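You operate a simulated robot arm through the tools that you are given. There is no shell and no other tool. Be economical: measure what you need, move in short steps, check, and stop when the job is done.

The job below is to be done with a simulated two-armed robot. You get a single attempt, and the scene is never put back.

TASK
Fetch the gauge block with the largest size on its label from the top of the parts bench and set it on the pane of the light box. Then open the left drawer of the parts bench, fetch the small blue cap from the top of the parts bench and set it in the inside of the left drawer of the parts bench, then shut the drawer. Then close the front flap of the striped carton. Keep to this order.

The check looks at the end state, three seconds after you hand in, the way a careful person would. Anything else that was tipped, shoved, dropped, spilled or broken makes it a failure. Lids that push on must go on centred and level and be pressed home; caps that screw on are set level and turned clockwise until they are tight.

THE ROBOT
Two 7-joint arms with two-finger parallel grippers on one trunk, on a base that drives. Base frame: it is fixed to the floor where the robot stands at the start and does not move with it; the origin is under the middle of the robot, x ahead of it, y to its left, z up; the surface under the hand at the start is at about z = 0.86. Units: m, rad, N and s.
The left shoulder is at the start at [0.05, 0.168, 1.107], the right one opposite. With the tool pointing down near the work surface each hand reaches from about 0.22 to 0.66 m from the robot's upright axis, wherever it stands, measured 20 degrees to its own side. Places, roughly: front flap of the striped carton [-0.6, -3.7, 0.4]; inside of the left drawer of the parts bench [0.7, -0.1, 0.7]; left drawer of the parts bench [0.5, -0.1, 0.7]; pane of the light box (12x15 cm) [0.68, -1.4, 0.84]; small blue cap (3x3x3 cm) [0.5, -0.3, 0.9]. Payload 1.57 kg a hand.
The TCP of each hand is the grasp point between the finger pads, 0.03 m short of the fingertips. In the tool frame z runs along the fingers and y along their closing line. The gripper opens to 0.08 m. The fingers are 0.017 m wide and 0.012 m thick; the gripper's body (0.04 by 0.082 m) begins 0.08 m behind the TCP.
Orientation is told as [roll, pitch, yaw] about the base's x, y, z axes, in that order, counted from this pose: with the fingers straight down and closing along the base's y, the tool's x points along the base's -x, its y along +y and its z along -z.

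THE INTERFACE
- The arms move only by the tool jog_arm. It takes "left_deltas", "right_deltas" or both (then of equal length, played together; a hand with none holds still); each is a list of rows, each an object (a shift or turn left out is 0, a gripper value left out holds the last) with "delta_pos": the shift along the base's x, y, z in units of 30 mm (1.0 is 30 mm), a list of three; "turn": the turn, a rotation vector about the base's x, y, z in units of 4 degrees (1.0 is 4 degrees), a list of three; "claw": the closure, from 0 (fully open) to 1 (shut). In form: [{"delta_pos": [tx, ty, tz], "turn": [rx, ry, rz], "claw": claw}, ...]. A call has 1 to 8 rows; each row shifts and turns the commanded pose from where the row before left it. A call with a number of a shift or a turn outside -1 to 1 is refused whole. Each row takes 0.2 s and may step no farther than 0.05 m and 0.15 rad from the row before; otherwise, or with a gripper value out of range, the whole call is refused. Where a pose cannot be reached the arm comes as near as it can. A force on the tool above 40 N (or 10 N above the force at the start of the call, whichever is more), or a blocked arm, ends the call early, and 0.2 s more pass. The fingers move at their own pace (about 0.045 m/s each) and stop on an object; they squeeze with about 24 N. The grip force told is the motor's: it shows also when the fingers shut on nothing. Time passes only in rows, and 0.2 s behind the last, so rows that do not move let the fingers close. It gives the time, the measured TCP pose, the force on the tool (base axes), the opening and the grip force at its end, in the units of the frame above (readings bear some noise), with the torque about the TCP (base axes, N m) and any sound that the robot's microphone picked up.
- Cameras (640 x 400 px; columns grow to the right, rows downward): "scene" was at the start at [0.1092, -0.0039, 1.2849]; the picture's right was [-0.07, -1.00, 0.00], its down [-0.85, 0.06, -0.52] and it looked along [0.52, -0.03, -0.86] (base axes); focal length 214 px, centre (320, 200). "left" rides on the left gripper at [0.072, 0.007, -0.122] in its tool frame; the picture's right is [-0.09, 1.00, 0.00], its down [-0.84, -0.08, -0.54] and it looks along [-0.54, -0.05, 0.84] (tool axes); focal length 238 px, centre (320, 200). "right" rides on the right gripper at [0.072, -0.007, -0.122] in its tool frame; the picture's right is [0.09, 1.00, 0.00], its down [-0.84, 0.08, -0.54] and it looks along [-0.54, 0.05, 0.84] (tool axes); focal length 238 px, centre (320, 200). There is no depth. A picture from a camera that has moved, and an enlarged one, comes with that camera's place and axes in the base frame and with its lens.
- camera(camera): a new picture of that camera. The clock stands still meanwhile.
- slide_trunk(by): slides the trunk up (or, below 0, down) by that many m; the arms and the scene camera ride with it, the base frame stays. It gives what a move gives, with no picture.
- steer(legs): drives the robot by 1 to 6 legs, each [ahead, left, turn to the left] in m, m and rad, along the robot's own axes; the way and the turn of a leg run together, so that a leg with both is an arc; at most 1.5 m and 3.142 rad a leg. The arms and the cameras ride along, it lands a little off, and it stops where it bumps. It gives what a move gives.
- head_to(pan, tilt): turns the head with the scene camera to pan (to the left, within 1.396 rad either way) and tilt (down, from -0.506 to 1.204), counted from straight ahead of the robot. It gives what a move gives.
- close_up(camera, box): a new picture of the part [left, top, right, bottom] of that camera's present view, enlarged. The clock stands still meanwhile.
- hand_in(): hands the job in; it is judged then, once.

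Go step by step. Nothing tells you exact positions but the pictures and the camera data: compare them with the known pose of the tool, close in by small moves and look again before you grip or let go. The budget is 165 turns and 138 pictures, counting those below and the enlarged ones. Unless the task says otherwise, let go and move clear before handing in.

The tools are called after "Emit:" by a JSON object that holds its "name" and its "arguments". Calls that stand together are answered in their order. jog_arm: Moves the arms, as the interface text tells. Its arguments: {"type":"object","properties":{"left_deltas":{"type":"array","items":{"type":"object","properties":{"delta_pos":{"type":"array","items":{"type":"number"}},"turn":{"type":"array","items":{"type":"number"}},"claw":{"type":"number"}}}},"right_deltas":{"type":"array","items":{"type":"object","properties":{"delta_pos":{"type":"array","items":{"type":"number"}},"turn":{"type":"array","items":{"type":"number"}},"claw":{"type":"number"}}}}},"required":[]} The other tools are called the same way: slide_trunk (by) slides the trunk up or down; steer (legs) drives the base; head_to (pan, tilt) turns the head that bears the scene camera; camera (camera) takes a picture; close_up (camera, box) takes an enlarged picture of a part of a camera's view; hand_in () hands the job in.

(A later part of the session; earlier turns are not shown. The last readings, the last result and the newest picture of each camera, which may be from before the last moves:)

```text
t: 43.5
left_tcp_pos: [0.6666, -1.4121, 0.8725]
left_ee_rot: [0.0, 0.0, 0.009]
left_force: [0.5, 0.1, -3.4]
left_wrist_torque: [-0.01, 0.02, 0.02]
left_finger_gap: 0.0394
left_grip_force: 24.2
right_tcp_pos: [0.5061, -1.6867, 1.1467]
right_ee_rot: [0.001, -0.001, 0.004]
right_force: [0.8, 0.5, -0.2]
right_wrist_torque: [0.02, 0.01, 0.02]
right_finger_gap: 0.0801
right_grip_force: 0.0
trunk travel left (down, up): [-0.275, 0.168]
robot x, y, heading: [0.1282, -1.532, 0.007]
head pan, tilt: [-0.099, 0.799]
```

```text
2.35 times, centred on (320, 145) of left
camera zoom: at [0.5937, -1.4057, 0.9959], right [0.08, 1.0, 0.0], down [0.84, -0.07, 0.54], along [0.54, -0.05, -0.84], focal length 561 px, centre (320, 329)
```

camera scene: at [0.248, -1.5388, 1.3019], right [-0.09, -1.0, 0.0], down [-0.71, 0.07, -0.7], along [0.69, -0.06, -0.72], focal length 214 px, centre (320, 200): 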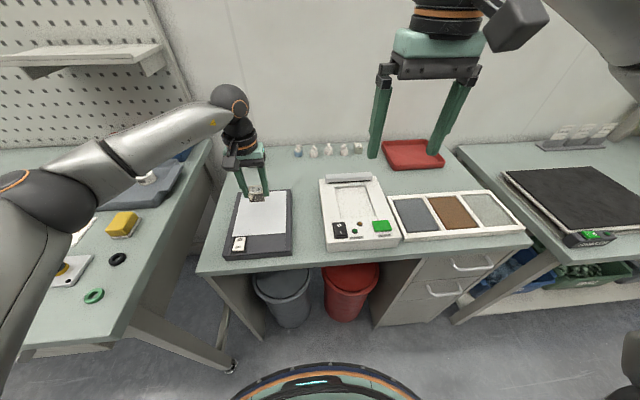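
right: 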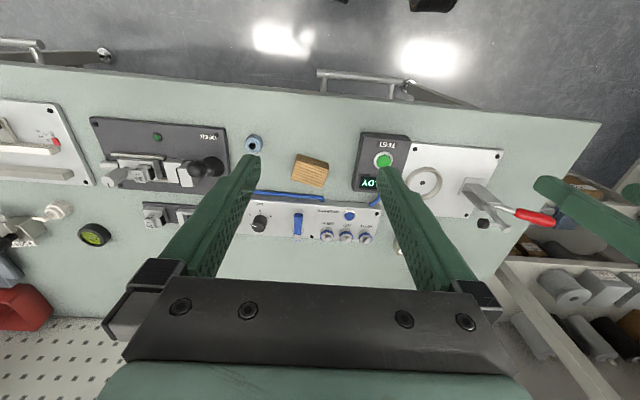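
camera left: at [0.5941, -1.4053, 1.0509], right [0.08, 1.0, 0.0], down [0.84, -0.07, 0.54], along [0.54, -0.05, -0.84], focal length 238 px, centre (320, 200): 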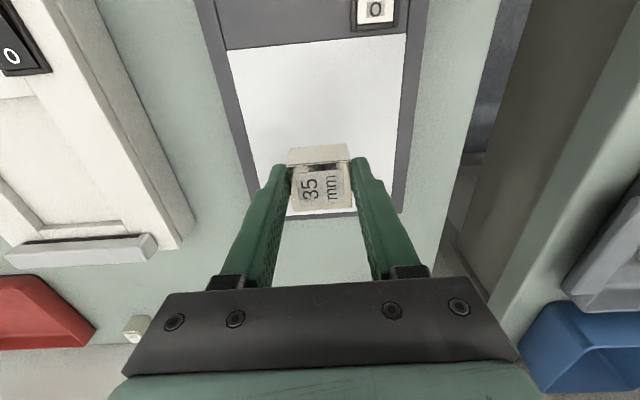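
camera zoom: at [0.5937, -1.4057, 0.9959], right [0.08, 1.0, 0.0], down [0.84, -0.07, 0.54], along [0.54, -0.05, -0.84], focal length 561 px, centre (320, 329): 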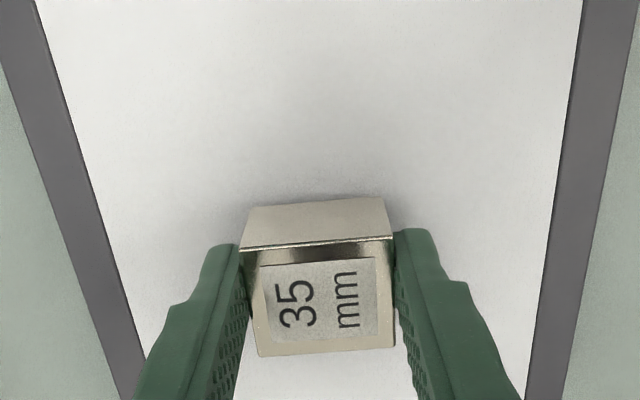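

Emit:
{"name": "jog_arm", "arguments": {"left_deltas": [{"delta_pos": [0, 0, -0.07]}, {"delta_pos": [0, 0, 0]}]}}

Emit:
{"name": "jog_arm", "arguments": {"left_deltas": [{"delta_pos": [0, 0, -0.07]}, {"delta_pos": [0, 0, 0]}]}}

Emit:
{"name": "jog_arm", "arguments": {"left_deltas": [{"delta_pos": [0, 0, -0.07]}, {"delta_pos": [0, 0, 0]}]}}

```text
t: 44.1
left_tcp_pos: [0.6661, -1.4113, 0.8732]
left_ee_rot: [0.0, -0.001, 0.011]
left_force: [0.1, 0.2, -3.1]
left_wrist_torque: [-0.01, 0.0, -0.01]
left_finger_gap: 0.0397
left_grip_force: 23.6
right_tcp_pos: [0.5062, -1.6866, 1.1459]
right_ee_rot: [0.002, -0.001, 0.006]
right_force: [0.2, 0.9, -0.9]
right_wrist_torque: [0.03, 0.0, 0.0]
right_finger_gap: 0.0801
right_grip_force: 0.1
trunk travel left (down, up): [-0.275, 0.168]
robot x, y, heading: [0.1272, -1.5314, 0.009]
head pan, tilt: [-0.099, 0.799]
```

```text
t: 44.7
left_tcp_pos: [0.6659, -1.4119, 0.8706]
left_ee_rot: [0.0, 0.001, 0.007]
left_force: [0.1, -0.2, -4.3]
left_wrist_torque: [0.02, 0.0, 0.0]
left_finger_gap: 0.0394
left_grip_force: 23.8
right_tcp_pos: [0.5062, -1.686, 1.1453]
right_ee_rot: [0.001, -0.001, 0.005]
right_force: [-0.1, 0.6, 0.0]
right_wrist_torque: [0.0, 0.05, 0.01]
right_finger_gap: 0.0799
right_grip_force: 0.0
trunk travel left (down, up): [-0.275, 0.168]
robot x, y, heading: [0.1259, -1.5323, 0.006]
head pan, tilt: [-0.099, 0.799]
```

```text
t: 45.3
left_tcp_pos: [0.6652, -1.4115, 0.8689]
left_ee_rot: [0.0, -0.002, 0.008]
left_force: [-1.3, 0.6, 1.8]
left_wrist_torque: [0.06, -0.02, 0.05]
left_finger_gap: 0.0395
left_grip_force: 24.3
right_tcp_pos: [0.5069, -1.686, 1.1457]
right_ee_rot: [0.002, -0.001, 0.006]
right_force: [0.0, 0.3, 0.8]
right_wrist_torque: [0.01, 0.0, 0.05]
right_finger_gap: 0.0802
right_grip_force: 0.1
trunk travel left (down, up): [-0.275, 0.168]
robot x, y, heading: [0.1286, -1.534, 0.007]
head pan, tilt: [-0.099, 0.799]
```

Contact: the force swung up by about 5 N. Opening and lifting straight up.

Emit:
{"name": "jog_arm", "arguments": {"left_deltas": [{"claw": 0.4}, {"claw": 0.2}, {"claw": 0}, {"claw": 0}, {"delta_pos": [0, 0, 0.5]}, {"delta_pos": [0, 0, 1]}, {"delta_pos": [0, 0, 1]}, {"delta_pos": [0, 0, 1]}]}}

Emit:
{"name": "jog_arm", "arguments": {"left_deltas": [{"delta_pos": [0, 0, 1]}, {"delta_pos": [0, 0, 1]}, {"delta_pos": [0, 0, 1]}, {"delta_pos": [-1, 0, 1]}, {"delta_pos": [-1, 0, 1]}, {"delta_pos": [-1, 0, 0.5]}, {"delta_pos": [-1, 0, 0]}, {"delta_pos": [-1, 0, 0]}]}}

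Emit:
{"name": "close_up", "arguments": {"camera": "scene", "box": [210, 140, 330, 265]}}

```text
t: 47.1
left_tcp_pos: [0.6656, -1.4123, 0.9733]
left_ee_rot: [-0.001, -0.002, 0.007]
left_force: [0.4, 0.6, 0.8]
left_wrist_torque: [-0.01, -0.02, -0.01]
left_finger_gap: 0.08
left_grip_force: 0.0
right_tcp_pos: [0.5062, -1.6871, 1.1458]
right_ee_rot: [0.002, -0.002, 0.005]
right_force: [-0.5, 0.2, -0.7]
right_wrist_torque: [-0.01, -0.02, 0.02]
right_finger_gap: 0.0801
right_grip_force: 0.0
trunk travel left (down, up): [-0.275, 0.168]
robot x, y, heading: [0.1272, -1.5321, 0.002]
head pan, tilt: [-0.099, 0.799]
```

```text
t: 48.9
left_tcp_pos: [0.5133, -1.4107, 1.1383]
left_ee_rot: [0.0, -0.001, 0.011]
left_force: [0.3, 0.1, 0.0]
left_wrist_torque: [-0.02, -0.03, 0.03]
left_finger_gap: 0.08
left_grip_force: 0.1
right_tcp_pos: [0.5063, -1.6863, 1.1472]
right_ee_rot: [0.002, -0.001, 0.007]
right_force: [-0.5, -0.8, -0.8]
right_wrist_torque: [0.0, -0.02, 0.0]
right_finger_gap: 0.0799
right_grip_force: 0.1
trunk travel left (down, up): [-0.275, 0.168]
robot x, y, heading: [0.1262, -1.5321, 0.009]
head pan, tilt: [-0.099, 0.799]
```

```text
3.20 times, centred on (270, 202) of scene
camera zoom: at [0.2475, -1.5388, 1.302], right [-0.09, -1.0, 0.0], down [-0.71, 0.07, -0.7], along [0.69, -0.06, -0.72], focal length 686 px, centre (480, 192)
```

zoom: 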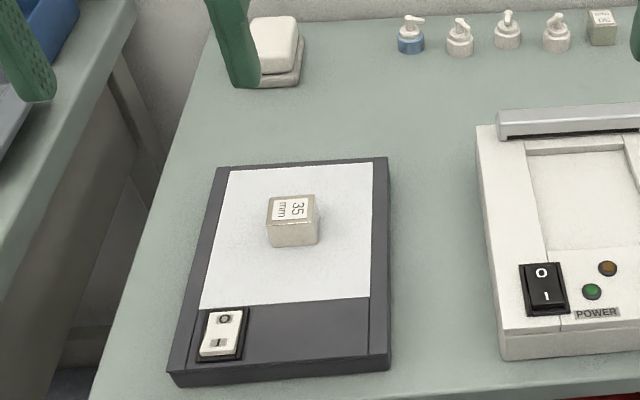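

The block stands square on the pane. Now back to the parts bench to view the left drawer.

Emit:
{"name": "steer", "arguments": {"legs": [[-0.5, 0, 0], [0, 0.75, 0], [0, 0.7, 0]]}}

Emit:
{"name": "head_to", "arguments": {"pan": 0, "tilt": 0.7}}

Emit:
{"name": "camera", "arguments": {"camera": "scene"}}

```text
t: 64.6
left_tcp_pos: [-0.0047, 0.0286, 1.137]
left_ee_rot: [-0.001, 0.001, 0.002]
left_force: [0.7, 0.3, 0.1]
left_wrist_torque: [0.0, -0.02, -0.02]
left_finger_gap: 0.08
left_grip_force: 0.1
right_tcp_pos: [-0.0137, -0.2485, 1.1455]
right_ee_rot: [0.002, -0.002, 0.0]
right_force: [0.4, -0.3, 0.6]
right_wrist_torque: [-0.01, -0.02, 0.0]
right_finger_gap: 0.0799
right_grip_force: 0.0
trunk travel left (down, up): [-0.275, 0.168]
robot x, y, heading: [-0.3926, -0.089, 0.006]
head pan, tilt: [-0.099, 0.799]
```

```text
t: 65.3
left_tcp_pos: [-0.0051, 0.029, 1.1368]
left_ee_rot: [0.001, 0.0, 0.003]
left_force: [0.2, 0.1, -0.2]
left_wrist_torque: [0.0, -0.01, 0.02]
left_finger_gap: 0.0797
left_grip_force: 0.0
right_tcp_pos: [-0.0146, -0.2465, 1.1464]
right_ee_rot: [0.002, -0.003, 0.001]
right_force: [0.5, -1.1, 0.4]
right_wrist_torque: [-0.04, 0.0, -0.01]
right_finger_gap: 0.0799
right_grip_force: 0.1
trunk travel left (down, up): [-0.275, 0.168]
robot x, y, heading: [-0.3928, -0.0943, -0.002]
head pan, tilt: [0.0, 0.7]
```

```text
100 pictures are left
camera scene: at [-0.2675, -0.0908, 1.3101], right [0.0, -1.0, 0.0], down [-0.64, 0.0, -0.76], along [0.76, 0.0, -0.64], focal length 214 px, centre (320, 200)
```

scene: 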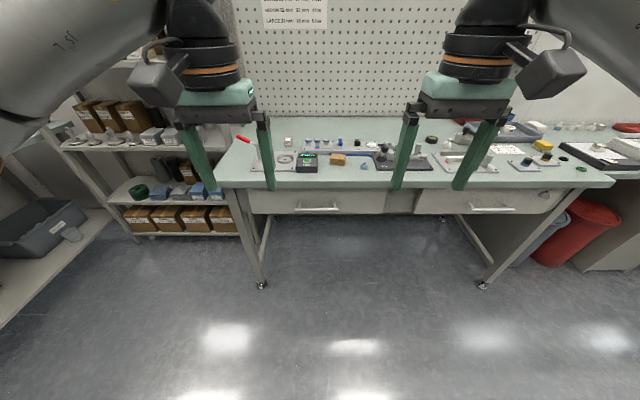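

Emit:
{"name": "close_up", "arguments": {"camera": "scene", "box": [240, 140, 420, 235]}}

```text
3.56 times, centred on (330, 188) of scene
camera zoom: at [-0.2675, -0.0908, 1.3101], right [0.0, -1.0, 0.0], down [-0.64, 0.0, -0.76], along [0.76, 0.0, -0.64], focal length 763 px, centre (284, 244)
```

zoom: 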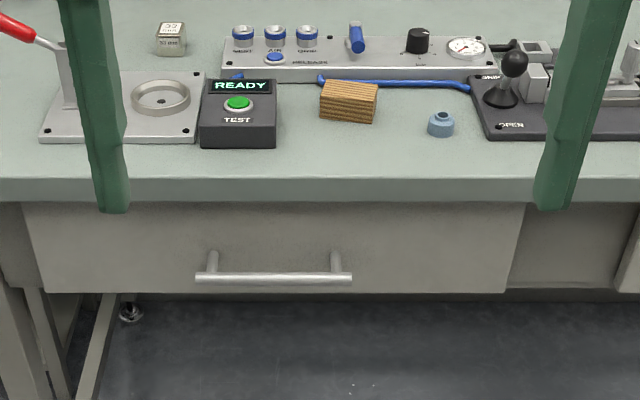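

The drawer bar handle is at about x 0.34, z 0.75, y from +0.01 to -0.16. I'll stand at about (-0.25, -0.2), lower the trunk and turn the left hand to point forward with fingers closing vertically.

Emit:
{"name": "steer", "arguments": {"legs": [[0.14, -0.11, 0]]}}

Emit:
{"name": "slide_trunk", "arguments": {"by": -0.15}}

Emit:
{"name": "jog_arm", "arguments": {"left_deltas": [{"delta_pos": [0.2, 0, 0], "turn": [0.96, -0.96, -0.96]}, {"delta_pos": [0.2, 0, 0], "turn": [0.96, -0.96, -0.96]}, {"delta_pos": [0.2, 0, 0], "turn": [0.96, -0.96, -0.96]}, {"delta_pos": [0.2, 0, 0], "turn": [0.96, -0.96, -0.96]}, {"delta_pos": [0.2, 0, 0], "turn": [0.96, -0.96, -0.96]}, {"delta_pos": [0.2, 0, 0], "turn": [0.96, -0.96, -0.96]}]}}

```text
t: 66.9
left_tcp_pos: [0.1328, -0.0834, 1.1387]
left_ee_rot: [0.0, -0.001, 0.002]
left_force: [-0.6, -0.5, -0.8]
left_wrist_torque: [0.0, 0.0, 0.03]
left_finger_gap: 0.0801
left_grip_force: 0.0
right_tcp_pos: [0.1243, -0.3597, 1.1469]
right_ee_rot: [0.002, -0.002, -0.001]
right_force: [-0.3, -0.2, -0.4]
right_wrist_torque: [0.0, 0.03, -0.01]
right_finger_gap: 0.0801
right_grip_force: 0.0
trunk travel left (down, up): [-0.275, 0.168]
robot x, y, heading: [-0.2564, -0.2047, -0.0]
head pan, tilt: [0.0, 0.7]
```

```text
t: 68.6
left_tcp_pos: [0.1338, -0.0835, 0.9879]
left_ee_rot: [-0.001, -0.001, 0.002]
left_force: [0.8, 0.8, 0.2]
left_wrist_torque: [0.02, -0.01, -0.02]
left_finger_gap: 0.0801
left_grip_force: 0.0
right_tcp_pos: [0.1239, -0.358, 0.9959]
right_ee_rot: [0.004, -0.001, -0.001]
right_force: [-0.4, -1.1, 0.9]
right_wrist_torque: [0.04, 0.01, 0.02]
right_finger_gap: 0.0803
right_grip_force: 0.0
trunk travel left (down, up): [-0.125, 0.318]
robot x, y, heading: [-0.2561, -0.2023, 0.003]
head pan, tilt: [0.0, 0.7]
```

```text
t: 70.0
left_tcp_pos: [0.1695, -0.083, 0.9878]
left_ee_rot: [0.489, -0.3, -0.487]
left_force: [-0.1, 0.1, -0.3]
left_wrist_torque: [0.01, 0.02, 0.0]
left_finger_gap: 0.0803
left_grip_force: 0.0
right_tcp_pos: [0.1236, -0.3595, 0.9968]
right_ee_rot: [0.002, -0.001, -0.001]
right_force: [0.0, 0.7, 0.9]
right_wrist_torque: [-0.02, -0.04, 0.0]
right_finger_gap: 0.0801
right_grip_force: 0.0
trunk travel left (down, up): [-0.125, 0.318]
robot x, y, heading: [-0.2561, -0.2045, 0.001]
head pan, tilt: [0.0, 0.7]
```

The turn is going well; continuing it while lowering.

Emit:
{"name": "jog_arm", "arguments": {"left_deltas": [{"delta_pos": [0.2, 0, -0.6], "turn": [0.96, -0.96, -0.96]}, {"delta_pos": [0.2, 0, -0.6], "turn": [0.96, -0.96, -0.96]}, {"delta_pos": [0.2, 0, -0.6], "turn": [0.96, -0.96, -0.96]}, {"delta_pos": [0.2, 0, -0.6], "turn": [0.96, -0.96, -0.96]}, {"delta_pos": [0.2, 0, -0.6], "turn": [0.96, -0.96, -0.96]}, {"delta_pos": [0.2, 0, -0.6], "turn": [0.96, -0.96, -0.96]}]}}

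Emit:
{"name": "jog_arm", "arguments": {"left_deltas": [{"delta_pos": [0.2, 0, -0.6], "turn": [0.96, -0.96, -0.96]}, {"delta_pos": [0.2, 0, -0.6], "turn": [0.96, -0.96, -0.96]}, {"delta_pos": [0.2, 0, -0.6], "turn": [0.96, -0.96, -0.96]}, {"delta_pos": [0.2, 0, -0.6], "turn": [0.96, -0.96, -0.96]}, {"delta_pos": [0.2, 0, -0.6], "turn": [0.96, -0.96, -0.96]}, {"delta_pos": [0.2, 0, -0.6], "turn": [0.96, -0.96, -0.96]}, {"delta_pos": [0, 0, 0]}]}}

Emit:
{"name": "camera", "arguments": {"camera": "scene"}}

Emit:
{"name": "camera", "arguments": {"camera": "left"}}

```text
t: 71.4
left_tcp_pos: [0.2039, -0.0827, 0.8796]
left_ee_rot: [1.079, -0.299, -1.08]
left_force: [-0.4, -0.2, -0.7]
left_wrist_torque: [-0.02, -0.04, 0.03]
left_finger_gap: 0.0798
left_grip_force: 0.0
right_tcp_pos: [0.1239, -0.3589, 0.9967]
right_ee_rot: [0.003, -0.001, -0.002]
right_force: [-0.3, 0.1, -0.3]
right_wrist_torque: [0.01, 0.03, -0.02]
right_finger_gap: 0.0797
right_grip_force: 0.1
trunk travel left (down, up): [-0.125, 0.318]
robot x, y, heading: [-0.2556, -0.2074, 0.001]
head pan, tilt: [0.0, 0.7]
```

```text
t: 73.0
left_tcp_pos: [0.2288, -0.1289, 0.7985]
left_ee_rot: [1.565, -0.003, -1.562]
left_force: [0.4, 0.6, -0.3]
left_wrist_torque: [0.01, -0.05, 0.0]
left_finger_gap: 0.0799
left_grip_force: 0.1
left hand out of reach, approached as far as the arm can: row 5, 6
right_tcp_pos: [0.1235, -0.3583, 0.9964]
right_ee_rot: [0.001, 0.0, -0.004]
right_force: [-0.1, -0.2, 0.5]
right_wrist_torque: [-0.02, -0.01, -0.01]
right_finger_gap: 0.0801
right_grip_force: 0.1
trunk travel left (down, up): [-0.125, 0.318]
robot x, y, heading: [-0.256, -0.1968, -0.0]
head pan, tilt: [0.0, 0.7]
```

```text
98 pictures are left
camera scene: at [-0.1291, -0.2017, 1.1602], right [0.0, -1.0, 0.0], down [-0.64, 0.0, -0.76], along [0.76, 0.0, -0.64], focal length 214 px, centre (320, 200)
```

scene: 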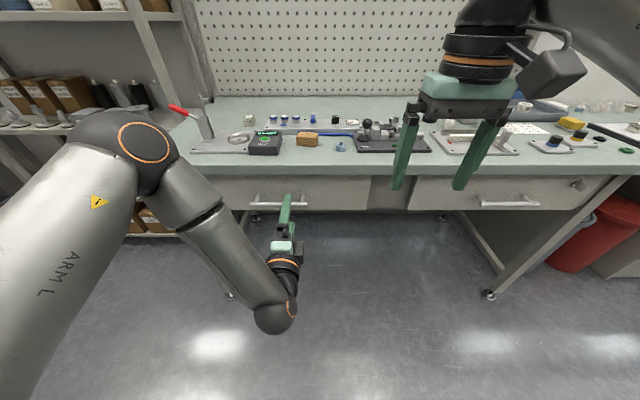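

```text
97 pictures are left
camera left: at [0.1071, -0.0583, 0.8061], right [0.01, -0.09, 1.0], down [-0.53, -0.84, -0.07], along [0.84, -0.53, -0.05], focal length 238 px, centre (320, 200)
```

left: 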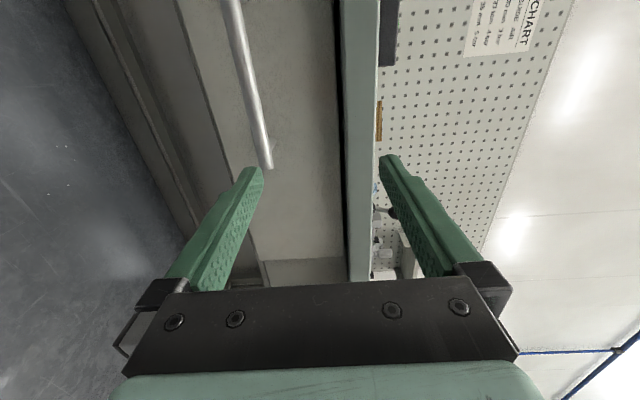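

The hand now points forward but is slightly short of the commanded spot. I'll lower the trunk a bit more and re-centre on the bar at y ≈ -0.08.

Emit:
{"name": "slide_trunk", "arguments": {"by": -0.06}}

Emit:
{"name": "jog_arm", "arguments": {"left_deltas": [{"delta_pos": [0.3, 0.5, 0]}, {"delta_pos": [0.3, 0.5, 0]}, {"delta_pos": [0.3, 0.5, 0]}, {"delta_pos": [0, 0, 0]}]}}

Emit:
{"name": "camera", "arguments": {"camera": "left"}}

Emit:
{"name": "camera", "arguments": {"camera": "scene"}}

```text
t: 74.0
left_tcp_pos: [0.2296, -0.1297, 0.7387]
left_ee_rot: [1.563, -0.005, -1.56]
left_force: [-0.6, -0.5, 0.4]
left_wrist_torque: [0.01, -0.01, 0.01]
left_finger_gap: 0.08
left_grip_force: 0.1
right_tcp_pos: [0.1233, -0.3587, 0.9357]
right_ee_rot: [0.001, -0.004, -0.002]
right_force: [-0.2, 0.4, 1.1]
right_wrist_torque: [0.01, 0.01, 0.0]
right_finger_gap: 0.0802
right_grip_force: 0.1
trunk travel left (down, up): [-0.065, 0.378]
robot x, y, heading: [-0.2583, -0.2017, 0.002]
head pan, tilt: [0.0, 0.7]
```

```text
t: 75.0
left_tcp_pos: [0.2457, -0.1191, 0.7605]
left_ee_rot: [1.562, -0.003, -1.555]
left_force: [-0.1, 0.3, -0.2]
left_wrist_torque: [-0.01, 0.01, 0.01]
left_finger_gap: 0.08
left_grip_force: 0.2
left hand out of reach, approached as far as the arm can: row 1, 2, 3
right_tcp_pos: [0.1231, -0.3602, 0.9354]
right_ee_rot: [0.002, -0.002, -0.003]
right_force: [-0.4, -0.6, -0.8]
right_wrist_torque: [0.0, 0.04, 0.06]
right_finger_gap: 0.0796
right_grip_force: 0.0
trunk travel left (down, up): [-0.065, 0.378]
robot x, y, heading: [-0.2583, -0.1993, -0.005]
head pan, tilt: [0.0, 0.7]
```

```text
96 pictures are left
camera left: at [0.1223, -0.0491, 0.768], right [0.01, -0.09, 1.0], down [-0.53, -0.84, -0.07], along [0.85, -0.53, -0.06], focal length 238 px, centre (320, 200)
```

left: 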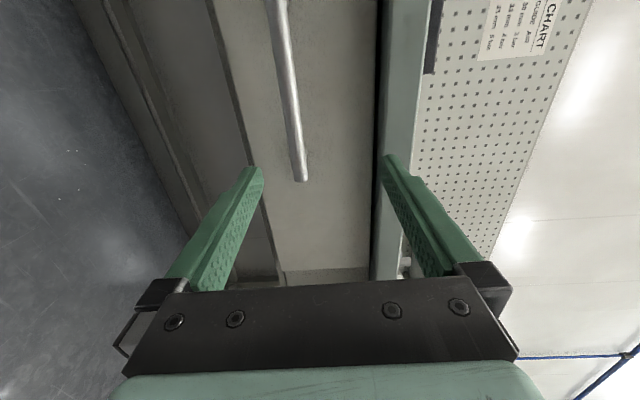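

```text
95 pictures are left
camera scene: at [-0.1291, -0.2016, 1.1002], right [0.0, -1.0, 0.0], down [-0.64, 0.0, -0.76], along [0.76, 0.0, -0.64], focal length 214 px, centre (320, 200)
```

scene: 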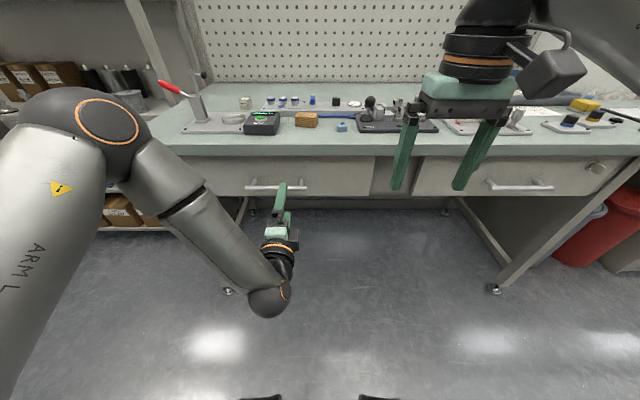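

The wrist is at its limit, so I'll keep this arm pose and use the base and trunk to position the hand: bar z ≈ 0.737, x ≈ 0.355.

Emit:
{"name": "slide_trunk", "arguments": {"by": -0.024}}

Emit:
{"name": "steer", "arguments": {"legs": [[0.03, 0.04, 0]]}}

Emit:
{"name": "camera", "arguments": {"camera": "left"}}

Emit:
{"name": "close_up", "arguments": {"camera": "scene", "box": [220, 150, 340, 230]}}

```text
t: 75.7
left_tcp_pos: [0.2443, -0.1188, 0.7373]
left_ee_rot: [1.561, -0.005, -1.557]
left_force: [0.2, -0.8, 0.2]
left_wrist_torque: [-0.01, 0.0, -0.01]
left_finger_gap: 0.0801
left_grip_force: 0.0
right_tcp_pos: [0.1234, -0.36, 0.9118]
right_ee_rot: [0.002, -0.003, -0.003]
right_force: [0.0, -0.2, -0.2]
right_wrist_torque: [0.01, -0.04, 0.02]
right_finger_gap: 0.0801
right_grip_force: 0.0
trunk travel left (down, up): [-0.041, 0.402]
robot x, y, heading: [-0.2542, -0.2011, 0.002]
head pan, tilt: [0.0, 0.7]
```

```text
t: 76.8
left_tcp_pos: [0.2754, -0.0798, 0.7364]
left_ee_rot: [1.559, -0.004, -1.559]
left_force: [-0.3, 0.4, 0.6]
left_wrist_torque: [-0.02, 0.01, -0.01]
left_finger_gap: 0.0799
left_grip_force: 0.0
right_tcp_pos: [0.1546, -0.3189, 0.9134]
right_ee_rot: [0.005, -0.002, -0.004]
right_force: [1.1, 0.6, 0.2]
right_wrist_torque: [-0.01, -0.02, -0.02]
right_finger_gap: 0.08
right_grip_force: 0.0
trunk travel left (down, up): [-0.041, 0.402]
robot x, y, heading: [-0.2263, -0.1632, -0.004]
head pan, tilt: [0.0, 0.7]
```

```text
94 pictures are left
camera left: at [0.1524, -0.0102, 0.7439], right [0.01, -0.09, 1.0], down [-0.53, -0.84, -0.07], along [0.85, -0.53, -0.06], focal length 238 px, centre (320, 200)
```

left: 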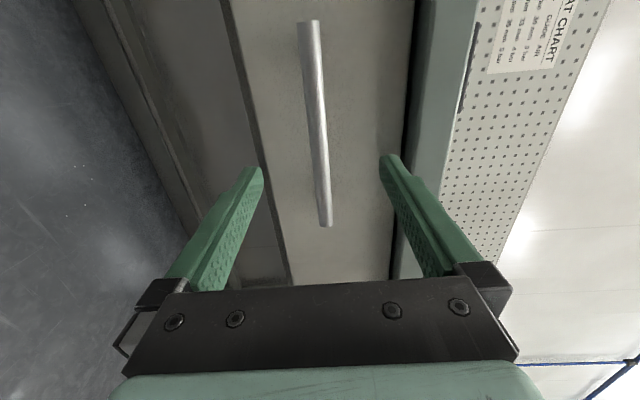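

```text
5.00 times, centred on (280, 190) of scene
camera zoom: at [-0.0991, -0.1625, 1.0762], right [0.0, -1.0, 0.0], down [-0.64, 0.0, -0.76], along [0.76, 0.0, -0.64], focal length 1072 px, centre (520, 250)
```

zoom: 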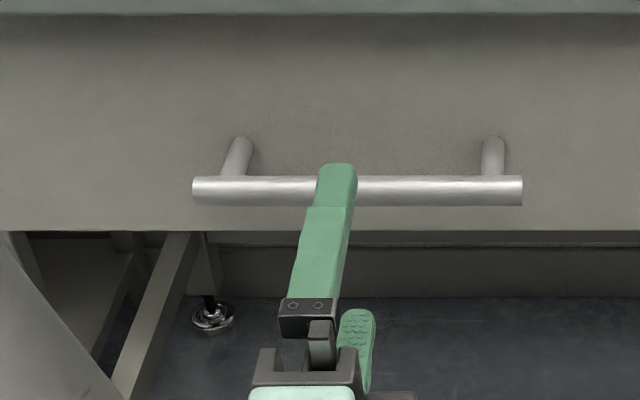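

The bar is centred between the fingers. Advancing 7 cm onto it.

Emit:
{"name": "steer", "arguments": {"legs": [[0.07, 0, 0]]}}

Emit:
{"name": "camera", "arguments": {"camera": "left"}}

Emit:
{"name": "close_up", "arguments": {"camera": "scene", "box": [220, 150, 340, 230]}}

```text
t: 77.8
left_tcp_pos: [0.3439, -0.0806, 0.7369]
left_ee_rot: [1.56, -0.006, -1.557]
left_force: [0.0, -0.6, 0.6]
left_wrist_torque: [0.0, 0.02, 0.03]
left_finger_gap: 0.0798
left_grip_force: 0.0
right_tcp_pos: [0.2236, -0.3195, 0.9129]
right_ee_rot: [0.002, -0.002, -0.001]
right_force: [0.6, 0.6, -0.7]
right_wrist_torque: [0.0, 0.01, 0.02]
right_finger_gap: 0.0802
right_grip_force: 0.1
trunk travel left (down, up): [-0.041, 0.402]
robot x, y, heading: [-0.157, -0.1638, 0.003]
head pan, tilt: [0.0, 0.7]
```

```text
92 pictures are left
camera left: at [0.2215, -0.0097, 0.7439], right [0.01, -0.09, 1.0], down [-0.53, -0.84, -0.07], along [0.85, -0.53, -0.06], focal length 238 px, centre (320, 200)
```

left: 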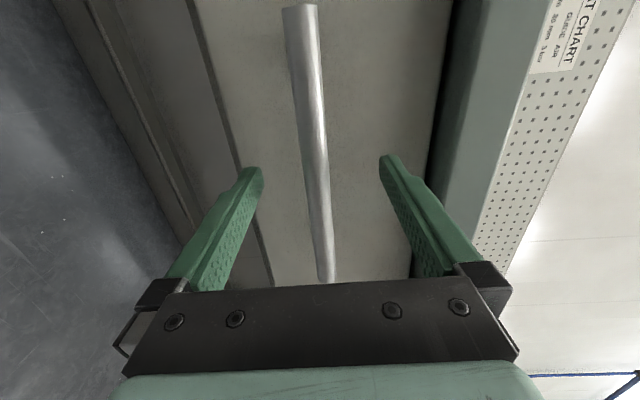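

```text
5.00 times, centred on (280, 190) of scene
camera zoom: at [-0.0298, -0.1624, 1.0762], right [0.0, -1.0, 0.0], down [-0.64, 0.0, -0.77], along [0.77, 0.0, -0.64], focal length 1072 px, centre (520, 250)
```

zoom: 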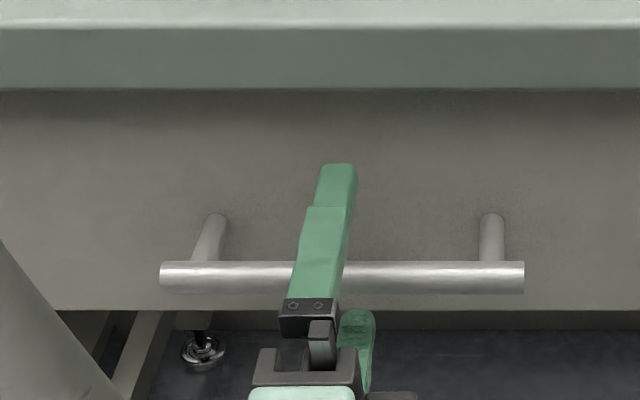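

Emit:
{"name": "jog_arm", "arguments": {"left_deltas": [{"claw": 0.5}, {"claw": 1}, {"claw": 1}, {"claw": 1}, {"claw": 1}, {"claw": 1}]}}

```text
t: 79.2
left_tcp_pos: [0.3448, -0.0792, 0.7348]
left_ee_rot: [1.556, -0.006, -1.558]
left_force: [-0.1, -0.6, -8.5]
left_wrist_torque: [0.19, 0.08, 0.01]
left_finger_gap: 0.0158
left_grip_force: 32.0
right_tcp_pos: [0.2234, -0.3201, 0.9126]
right_ee_rot: [0.002, -0.001, 0.0]
right_force: [-0.9, -0.2, 0.8]
right_wrist_torque: [0.0, 0.02, 0.01]
right_finger_gap: 0.0799
right_grip_force: 0.0
trunk travel left (down, up): [-0.041, 0.402]
robot x, y, heading: [-0.1569, -0.1628, -0.002]
head pan, tilt: [0.0, 0.7]
```

The bar is gripped. Pulling the drawer by backing the base.

Emit:
{"name": "steer", "arguments": {"legs": [[-0.1, 0, 0]]}}

Emit:
{"name": "camera", "arguments": {"camera": "scene"}}

```text
t: 80.3
left_tcp_pos: [0.2439, -0.0786, 0.7341]
left_ee_rot: [1.556, -0.004, -1.558]
left_force: [-1.2, 3.0, -13.7]
left_wrist_torque: [0.2, 0.17, 0.21]
left_finger_gap: 0.0157
left_grip_force: 31.3
right_tcp_pos: [0.1227, -0.3197, 0.9114]
right_ee_rot: [0.0, 0.0, -0.003]
right_force: [0.3, -0.2, 0.2]
right_wrist_torque: [0.01, -0.01, 0.0]
right_finger_gap: 0.0802
right_grip_force: 0.1
trunk travel left (down, up): [-0.041, 0.402]
robot x, y, heading: [-0.2582, -0.1657, -0.002]
head pan, tilt: [0.0, 0.7]
```

```text
90 pictures are left
camera scene: at [-0.1294, -0.1622, 1.076], right [0.0, -1.0, 0.0], down [-0.65, 0.0, -0.76], along [0.76, 0.0, -0.65], focal length 214 px, centre (320, 200)
```

scene: 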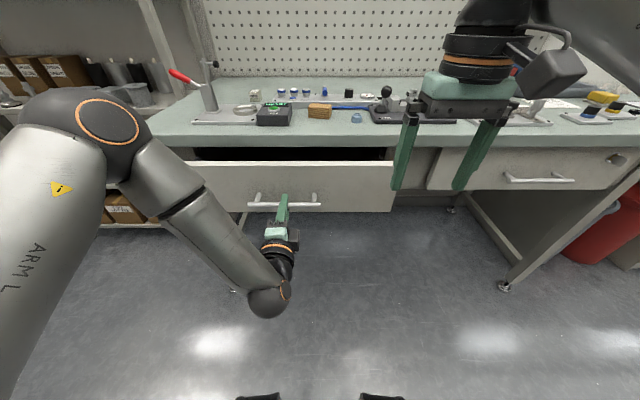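

The drawer is sliding out. Another 11 cm.

Emit:
{"name": "steer", "arguments": {"legs": [[-0.11, 0, 0]]}}

Emit:
{"name": "jog_arm", "arguments": {"left_deltas": [{"claw": 0.6}, {"claw": 0.3}, {"claw": 0}, {"claw": 0}, {"claw": 0}]}}

Emit:
{"name": "steer", "arguments": {"legs": [[-0.12, 0, 0]]}}

Emit:
{"name": "camera", "arguments": {"camera": "scene"}}

```text
t: 81.5
left_tcp_pos: [0.1329, -0.0797, 0.7355]
left_ee_rot: [1.557, -0.003, -1.559]
left_force: [-0.8, -1.9, -6.0]
left_wrist_torque: [0.12, 0.05, 0.12]
left_finger_gap: 0.0157
left_grip_force: 31.4
right_tcp_pos: [0.0125, -0.3189, 0.9121]
right_ee_rot: [0.001, 0.0, -0.001]
right_force: [0.2, -0.9, -0.4]
right_wrist_torque: [-0.01, 0.03, -0.01]
right_finger_gap: 0.0801
right_grip_force: 0.1
trunk travel left (down, up): [-0.041, 0.402]
robot x, y, heading: [-0.3693, -0.1588, -0.001]
head pan, tilt: [0.0, 0.7]
```

```text
t: 82.7
left_tcp_pos: [0.133, -0.0795, 0.7358]
left_ee_rot: [1.556, -0.005, -1.559]
left_force: [0.4, -0.5, -0.4]
left_wrist_torque: [0.02, 0.0, 0.0]
left_finger_gap: 0.0801
left_grip_force: 0.0
right_tcp_pos: [0.0121, -0.3205, 0.9124]
right_ee_rot: [0.001, -0.004, -0.001]
right_force: [-0.2, -0.5, 0.1]
right_wrist_torque: [0.01, -0.02, 0.0]
right_finger_gap: 0.0797
right_grip_force: 0.0
trunk travel left (down, up): [-0.041, 0.402]
robot x, y, heading: [-0.3676, -0.1627, 0.005]
head pan, tilt: [0.0, 0.7]
```

```text
t: 84.0
left_tcp_pos: [0.0155, -0.0792, 0.7356]
left_ee_rot: [1.557, -0.003, -1.558]
left_force: [0.3, -0.1, -0.3]
left_wrist_torque: [0.0, 0.01, -0.04]
left_finger_gap: 0.0798
left_grip_force: 0.0
right_tcp_pos: [-0.1064, -0.32, 0.9127]
right_ee_rot: [0.0, 0.0, -0.004]
right_force: [0.1, -0.4, -0.2]
right_wrist_torque: [0.02, 0.03, 0.01]
right_finger_gap: 0.0802
right_grip_force: 0.0
trunk travel left (down, up): [-0.041, 0.402]
robot x, y, heading: [-0.4837, -0.1653, -0.0]
head pan, tilt: [0.0, 0.7]
```

```text
89 pictures are left
camera scene: at [-0.3588, -0.1622, 1.0762], right [0.0, -1.0, 0.0], down [-0.64, 0.0, -0.76], along [0.76, 0.0, -0.64], focal length 214 px, centre (320, 200)
```

scene: 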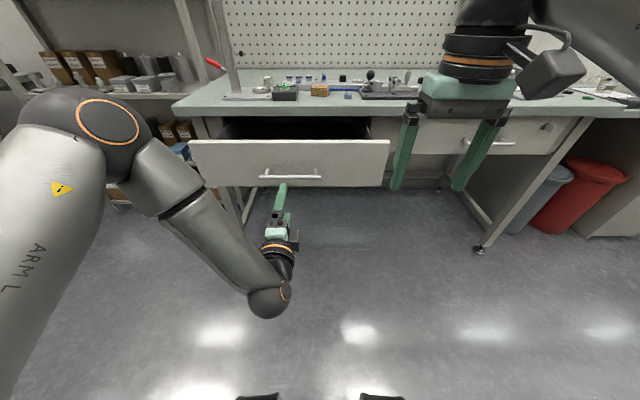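

The drawer is about 21 cm open. Now I raise the trunk and the left hand clear, then drive in to fetch the cap with the right hand.

Emit:
{"name": "slide_trunk", "arguments": {"by": 0.21}}

Emit:
{"name": "jog_arm", "arguments": {"left_deltas": [{"delta_pos": [0, 0.3, 0.8]}, {"delta_pos": [0, 0.3, 0.8]}, {"delta_pos": [0, 0.3, 0.8]}, {"delta_pos": [0, 0.3, 0.8]}, {"delta_pos": [0, 0.3, 0.8]}]}}

Emit:
{"name": "steer", "arguments": {"legs": [[0.38, 0, 0]]}}

Emit:
{"name": "head_to", "arguments": {"pan": 0, "tilt": 0.95}}

Emit:
{"name": "camera", "arguments": {"camera": "scene"}}

```text
t: 86.2
left_tcp_pos: [0.0146, -0.0794, 0.9451]
left_ee_rot: [1.556, -0.006, -1.559]
left_force: [-0.2, 0.5, 1.1]
left_wrist_torque: [-0.01, -0.01, 0.01]
left_finger_gap: 0.0798
left_grip_force: 0.1
right_tcp_pos: [-0.1058, -0.3194, 1.1219]
right_ee_rot: [0.001, -0.001, -0.002]
right_force: [0.0, -0.3, 0.2]
right_wrist_torque: [0.0, -0.01, -0.03]
right_finger_gap: 0.0798
right_grip_force: 0.1
trunk travel left (down, up): [-0.251, 0.192]
robot x, y, heading: [-0.4865, -0.1621, -0.003]
head pan, tilt: [0.0, 0.7]
```

```text
t: 87.4
left_tcp_pos: [0.0125, -0.035, 1.0651]
left_ee_rot: [1.558, -0.004, -1.561]
left_force: [-0.2, -0.6, 1.4]
left_wrist_torque: [-0.01, 0.01, -0.01]
left_finger_gap: 0.08
left_grip_force: 0.1
right_tcp_pos: [-0.1054, -0.3198, 1.1215]
right_ee_rot: [0.001, -0.002, -0.003]
right_force: [-0.4, -0.5, -0.3]
right_wrist_torque: [-0.01, -0.02, 0.0]
right_finger_gap: 0.0801
right_grip_force: 0.1
trunk travel left (down, up): [-0.251, 0.192]
robot x, y, heading: [-0.4814, -0.1613, -0.0]
head pan, tilt: [0.0, 0.7]
```

```text
t: 89.8
left_tcp_pos: [0.3974, -0.0377, 1.0661]
left_ee_rot: [1.555, -0.003, -1.561]
left_force: [-0.2, -0.4, 0.1]
left_wrist_torque: [0.01, 0.01, -0.01]
left_finger_gap: 0.0798
left_grip_force: 0.1
right_tcp_pos: [0.2771, -0.3215, 1.1218]
right_ee_rot: [0.002, -0.002, -0.006]
right_force: [1.0, 0.5, 0.6]
right_wrist_torque: [0.0, 0.03, 0.01]
right_finger_gap: 0.0801
right_grip_force: 0.1
trunk travel left (down, up): [-0.251, 0.192]
robot x, y, heading: [-0.1052, -0.1594, -0.005]
head pan, tilt: [0.0, 0.7]
```

```text
t: 90.6
left_tcp_pos: [0.3977, -0.0372, 1.0653]
left_ee_rot: [1.557, -0.004, -1.56]
left_force: [0.0, 0.0, -0.3]
left_wrist_torque: [-0.02, 0.03, 0.0]
left_finger_gap: 0.0802
left_grip_force: 0.1
right_tcp_pos: [0.2764, -0.3218, 1.1221]
right_ee_rot: [0.001, -0.001, -0.005]
right_force: [0.1, -0.1, 0.1]
right_wrist_torque: [-0.02, 0.04, 0.0]
right_finger_gap: 0.0801
right_grip_force: 0.1
trunk travel left (down, up): [-0.251, 0.192]
robot x, y, heading: [-0.1024, -0.1658, 0.0]
head pan, tilt: [0.0, 0.949]
```

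```text
88 pictures are left
camera scene: at [0.0124, -0.1635, 1.2664], right [0.0, -1.0, 0.0], down [-0.81, 0.0, -0.58], along [0.58, 0.0, -0.81], focal length 214 px, centre (320, 200)
```

scene: 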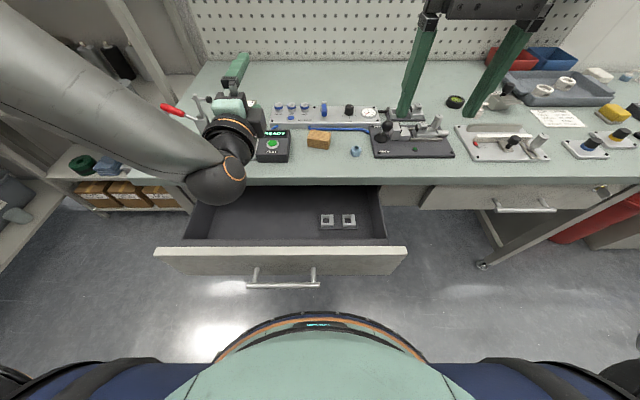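

The drawer is open and holds two small items to the right; plenty of free room on the left. The cap is near (0.461, -0.258); moving the right hand above it.

Emit:
{"name": "jog_arm", "arguments": {"right_deltas": [{"delta_pos": [0.9, 0.35, -0.3]}, {"delta_pos": [0.9, 0.35, -0.3]}, {"delta_pos": [0.9, 0.35, -0.6]}, {"delta_pos": [0.9, 0.35, -0.6]}, {"delta_pos": [0.9, 0.35, -0.6]}, {"delta_pos": [0.8, 0.35, -0.6]}, {"delta_pos": [0, 0, 0]}]}}

Emit:
{"name": "camera", "arguments": {"camera": "right"}}

Emit:
{"name": "camera", "arguments": {"camera": "scene"}}

```text
t: 92.2
left_tcp_pos: [0.3971, -0.0377, 1.0658]
left_ee_rot: [1.557, -0.003, -1.56]
left_force: [-0.7, -0.7, 1.4]
left_wrist_torque: [-0.01, -0.04, 0.0]
left_finger_gap: 0.0801
left_grip_force: 0.0
right_tcp_pos: [0.4344, -0.2587, 1.0347]
right_ee_rot: [0.001, -0.001, -0.006]
right_force: [0.2, 0.1, 0.5]
right_wrist_torque: [0.0, 0.02, 0.01]
right_finger_gap: 0.08
right_grip_force: 0.1
trunk travel left (down, up): [-0.251, 0.192]
robot x, y, heading: [-0.1022, -0.1627, -0.008]
head pan, tilt: [0.0, 0.949]
```

```text
87 pictures are left
camera right: at [0.3641, -0.2664, 1.1551], right [-0.09, 1.0, 0.0], down [0.84, 0.07, 0.54], along [0.54, 0.05, -0.84], focal length 238 px, centre (320, 200)
```

right: 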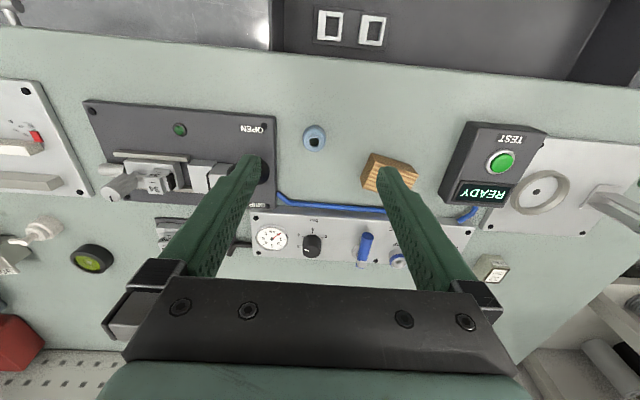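

```text
86 pictures are left
camera scene: at [0.0123, -0.1636, 1.2664], right [0.0, -1.0, 0.0], down [-0.81, 0.0, -0.58], along [0.58, 0.0, -0.81], focal length 214 px, centre (320, 200)
```

scene: 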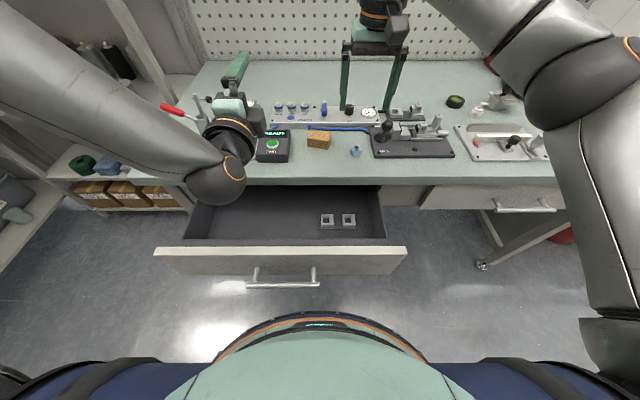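

Emit:
{"name": "jog_arm", "arguments": {"right_deltas": [{"delta_pos": [0.4, -0.1, 0], "claw": 0.35}, {"delta_pos": [0.35, 0, -0.5]}, {"delta_pos": [0, 0, -0.8]}, {"delta_pos": [0, 0, -0.8]}, {"delta_pos": [0, 0, -0.7]}, {"delta_pos": [0, 0, 0]}]}}

Emit:
{"name": "camera", "arguments": {"camera": "right"}}

```text
t: 93.6
left_tcp_pos: [0.3958, -0.0372, 1.0656]
left_ee_rot: [1.556, -0.004, -1.559]
left_force: [-0.4, 0.4, 0.4]
left_wrist_torque: [0.0, 0.01, 0.0]
left_finger_gap: 0.0803
left_grip_force: 0.1
right_tcp_pos: [0.4587, -0.2625, 0.9483]
right_ee_rot: [0.002, -0.002, -0.006]
right_force: [0.6, 0.0, -0.6]
right_wrist_torque: [0.01, 0.01, 0.01]
right_finger_gap: 0.0521
right_grip_force: 0.0
trunk travel left (down, up): [-0.251, 0.192]
robot x, y, heading: [-0.1037, -0.1656, -0.003]
head pan, tilt: [0.0, 0.949]
```

```text
85 pictures are left
camera right: at [0.3872, -0.2694, 1.0695], right [-0.09, 1.0, 0.0], down [0.84, 0.07, 0.54], along [0.54, 0.05, -0.84], focal length 238 px, centre (320, 200)
```

right: 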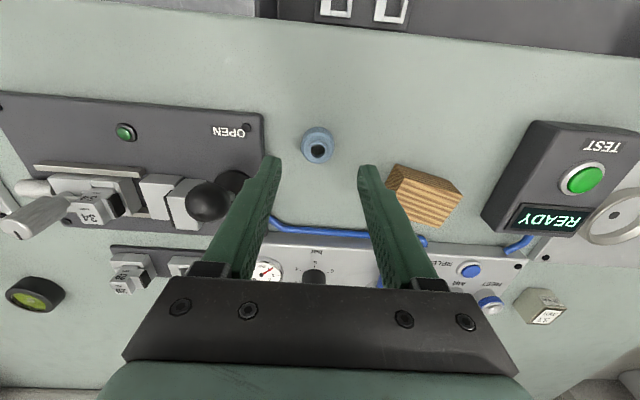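

Emit:
{"name": "jog_arm", "arguments": {"right_deltas": [{"delta_pos": [-0.03, -0.04, -0.6]}, {"delta_pos": [0, 0, -0.6]}, {"delta_pos": [0, 0, -0.52]}, {"delta_pos": [0, 0, 0]}]}}

Emit:
{"name": "camera", "arguments": {"camera": "right"}}

```text
t: 94.6
left_tcp_pos: [0.3969, -0.0377, 1.0661]
left_ee_rot: [1.556, -0.006, -1.56]
left_force: [0.4, 0.2, -0.6]
left_wrist_torque: [0.0, 0.0, -0.03]
left_finger_gap: 0.0798
left_grip_force: 0.0
right_tcp_pos: [0.4582, -0.2637, 0.8978]
right_ee_rot: [0.0, -0.001, -0.005]
right_force: [0.1, -0.2, -0.3]
right_wrist_torque: [-0.02, -0.01, 0.02]
right_finger_gap: 0.052
right_grip_force: 0.0
trunk travel left (down, up): [-0.251, 0.192]
robot x, y, heading: [-0.1042, -0.1602, -0.005]
head pan, tilt: [0.0, 0.949]
```

```text
84 pictures are left
camera right: at [0.3873, -0.2703, 1.0182], right [-0.09, 1.0, 0.0], down [0.84, 0.07, 0.54], along [0.54, 0.05, -0.84], focal length 238 px, centre (320, 200)
```

right: 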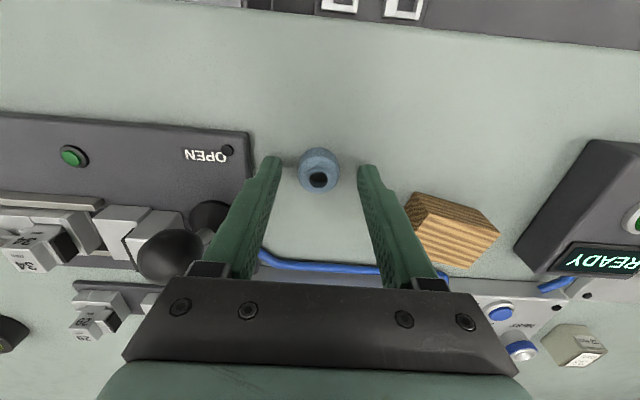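

The cap is centred between the pads. Closing and lifting.

Emit:
{"name": "jog_arm", "arguments": {"right_deltas": [{"claw": 0.6}, {"claw": 1}, {"claw": 1}, {"claw": 1}, {"delta_pos": [0, 0, 0.3]}, {"delta_pos": [0, 0, 0.8]}, {"delta_pos": [0, 0, 0.8]}, {"delta_pos": [0, 0, 0.8]}]}}

Emit:
{"name": "camera", "arguments": {"camera": "right"}}

Emit:
{"name": "close_up", "arguments": {"camera": "scene", "box": [150, 170, 420, 300]}}

```text
t: 96.4
left_tcp_pos: [0.3962, -0.0368, 1.0663]
left_ee_rot: [1.557, -0.003, -1.561]
left_force: [1.2, -0.3, 0.0]
left_wrist_torque: [-0.01, 0.02, 0.0]
left_finger_gap: 0.0798
left_grip_force: 0.1
right_tcp_pos: [0.4569, -0.2618, 0.9786]
right_ee_rot: [0.001, -0.002, -0.007]
right_force: [0.2, -0.3, 0.2]
right_wrist_torque: [0.02, 0.01, 0.03]
right_finger_gap: 0.0258
right_grip_force: 9.6
trunk travel left (down, up): [-0.251, 0.192]
robot x, y, heading: [-0.1017, -0.1654, -0.004]
head pan, tilt: [0.0, 0.949]
```

```text
83 pictures are left
camera right: at [0.3861, -0.2696, 1.0997], right [-0.09, 1.0, 0.0], down [0.84, 0.07, 0.54], along [0.54, 0.05, -0.84], focal length 238 px, centre (320, 200)
```

right: 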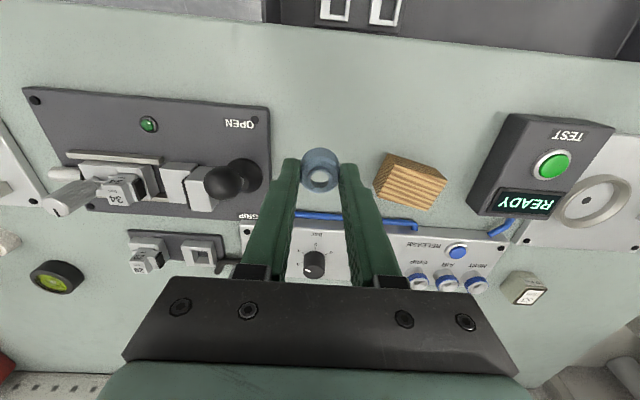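

```text
2.37 times, centred on (285, 235) of scene
camera zoom: at [0.0122, -0.1635, 1.2664], right [0.0, -1.0, 0.0], down [-0.81, 0.0, -0.58], along [0.58, 0.0, -0.81], focal length 508 px, centre (403, 117)
```

zoom: 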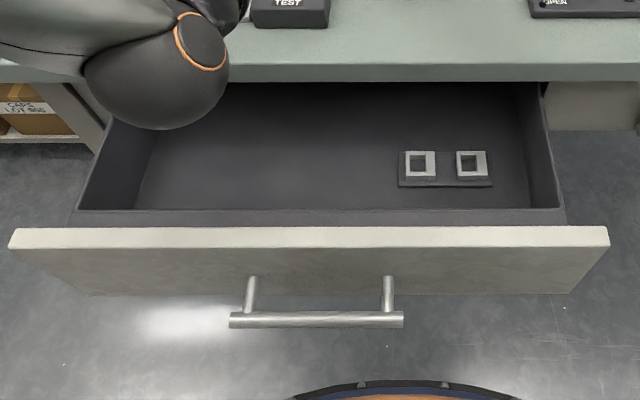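

The cap is held. The left hand would be in the way of the right over the drawer, so I move it up and left first.

Emit:
{"name": "jog_arm", "arguments": {"left_deltas": [{"delta_pos": [-0.3, 0.5, 0.8]}, {"delta_pos": [-0.3, 0.5, 0.8]}, {"delta_pos": [-0.3, 0.7, 0.8]}, {"delta_pos": [-0.3, 0.9, 0.5]}, {"delta_pos": [-0.3, 0.9, 0.3]}, {"delta_pos": [-0.3, 0.9, 0]}, {"delta_pos": [-0.3, 0.9, 0]}, {"delta_pos": [0, 0.9, 0]}]}}

Emit:
{"name": "camera", "arguments": {"camera": "scene"}}

```text
t: 98.2
left_tcp_pos: [0.3658, 0.1027, 1.1649]
left_ee_rot: [1.559, -0.004, -1.56]
left_force: [0.0, -0.2, 0.5]
left_wrist_torque: [-0.02, -0.04, -0.01]
left_finger_gap: 0.0799
left_grip_force: 0.1
left hand out of reach, approached as far as the arm can: row 5, 6, 7, 8
right_tcp_pos: [0.4577, -0.2624, 0.978]
right_ee_rot: [0.002, -0.002, -0.006]
right_force: [0.2, -0.1, -0.1]
right_wrist_torque: [-0.03, -0.02, -0.02]
right_finger_gap: 0.026
right_grip_force: 9.9
trunk travel left (down, up): [-0.251, 0.192]
robot x, y, heading: [-0.1051, -0.1612, -0.004]
head pan, tilt: [0.0, 0.949]
```

```text
81 pictures are left
camera scene: at [0.0123, -0.1635, 1.2664], right [0.0, -1.0, 0.0], down [-0.81, 0.0, -0.58], along [0.58, 0.0, -0.81], focal length 214 px, centre (320, 200)
```

scene: 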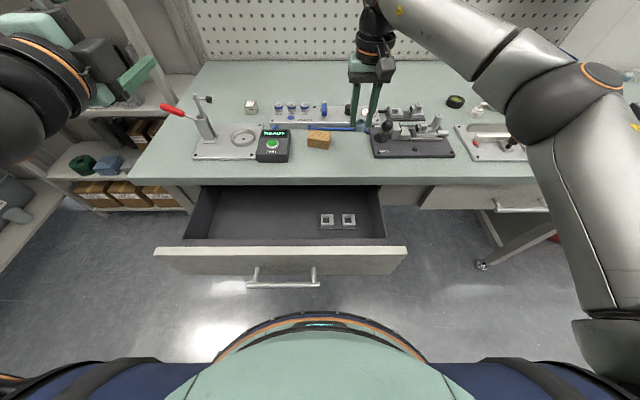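

Emit:
{"name": "jog_arm", "arguments": {"right_deltas": [{"delta_pos": [0, 0, 0.9]}, {"delta_pos": [-0.8, 0.5, 0.6]}, {"delta_pos": [-0.9, 0.9, 0]}, {"delta_pos": [-0.9, 0.9, 0]}, {"delta_pos": [-0.9, 0.9, 0]}, {"delta_pos": [-0.9, 0.9, 0]}, {"delta_pos": [-0.7, 0.9, 0]}, {"delta_pos": [0, 0.4, 0]}]}}

Emit:
{"name": "camera", "arguments": {"camera": "right"}}

Emit:
{"name": "camera", "arguments": {"camera": "scene"}}

```text
t: 100.0
left_tcp_pos: [0.3657, 0.1028, 1.1649]
left_ee_rot: [1.56, -0.003, -1.559]
left_force: [0.5, 0.1, -0.4]
left_wrist_torque: [-0.01, 0.01, 0.0]
left_finger_gap: 0.0801
left_grip_force: 0.1
right_tcp_pos: [0.3053, -0.1011, 1.0227]
right_ee_rot: [0.002, -0.001, -0.007]
right_force: [1.0, 0.6, 0.2]
right_wrist_torque: [0.01, 0.0, -0.01]
right_finger_gap: 0.0258
right_grip_force: 9.6
trunk travel left (down, up): [-0.251, 0.192]
robot x, y, heading: [-0.0983, -0.1609, -0.005]
head pan, tilt: [0.0, 0.949]
```

```text
80 pictures are left
camera right: at [0.2339, -0.1084, 1.1433], right [-0.09, 1.0, 0.0], down [0.84, 0.07, 0.54], along [0.54, 0.05, -0.84], focal length 238 px, centre (320, 200)
```

right: 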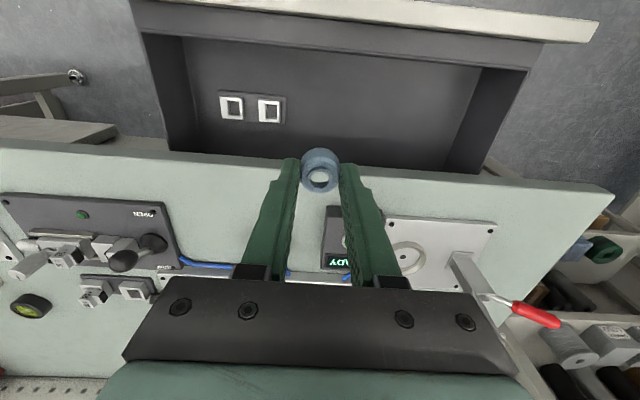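

```text
79 pictures are left
camera scene: at [0.0124, -0.1634, 1.2664], right [0.0, -1.0, 0.0], down [-0.81, 0.0, -0.58], along [0.58, 0.0, -0.81], focal length 214 px, centre (320, 200)
```

scene: 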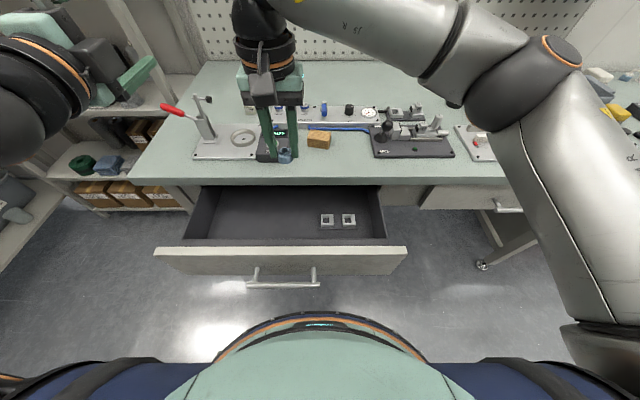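

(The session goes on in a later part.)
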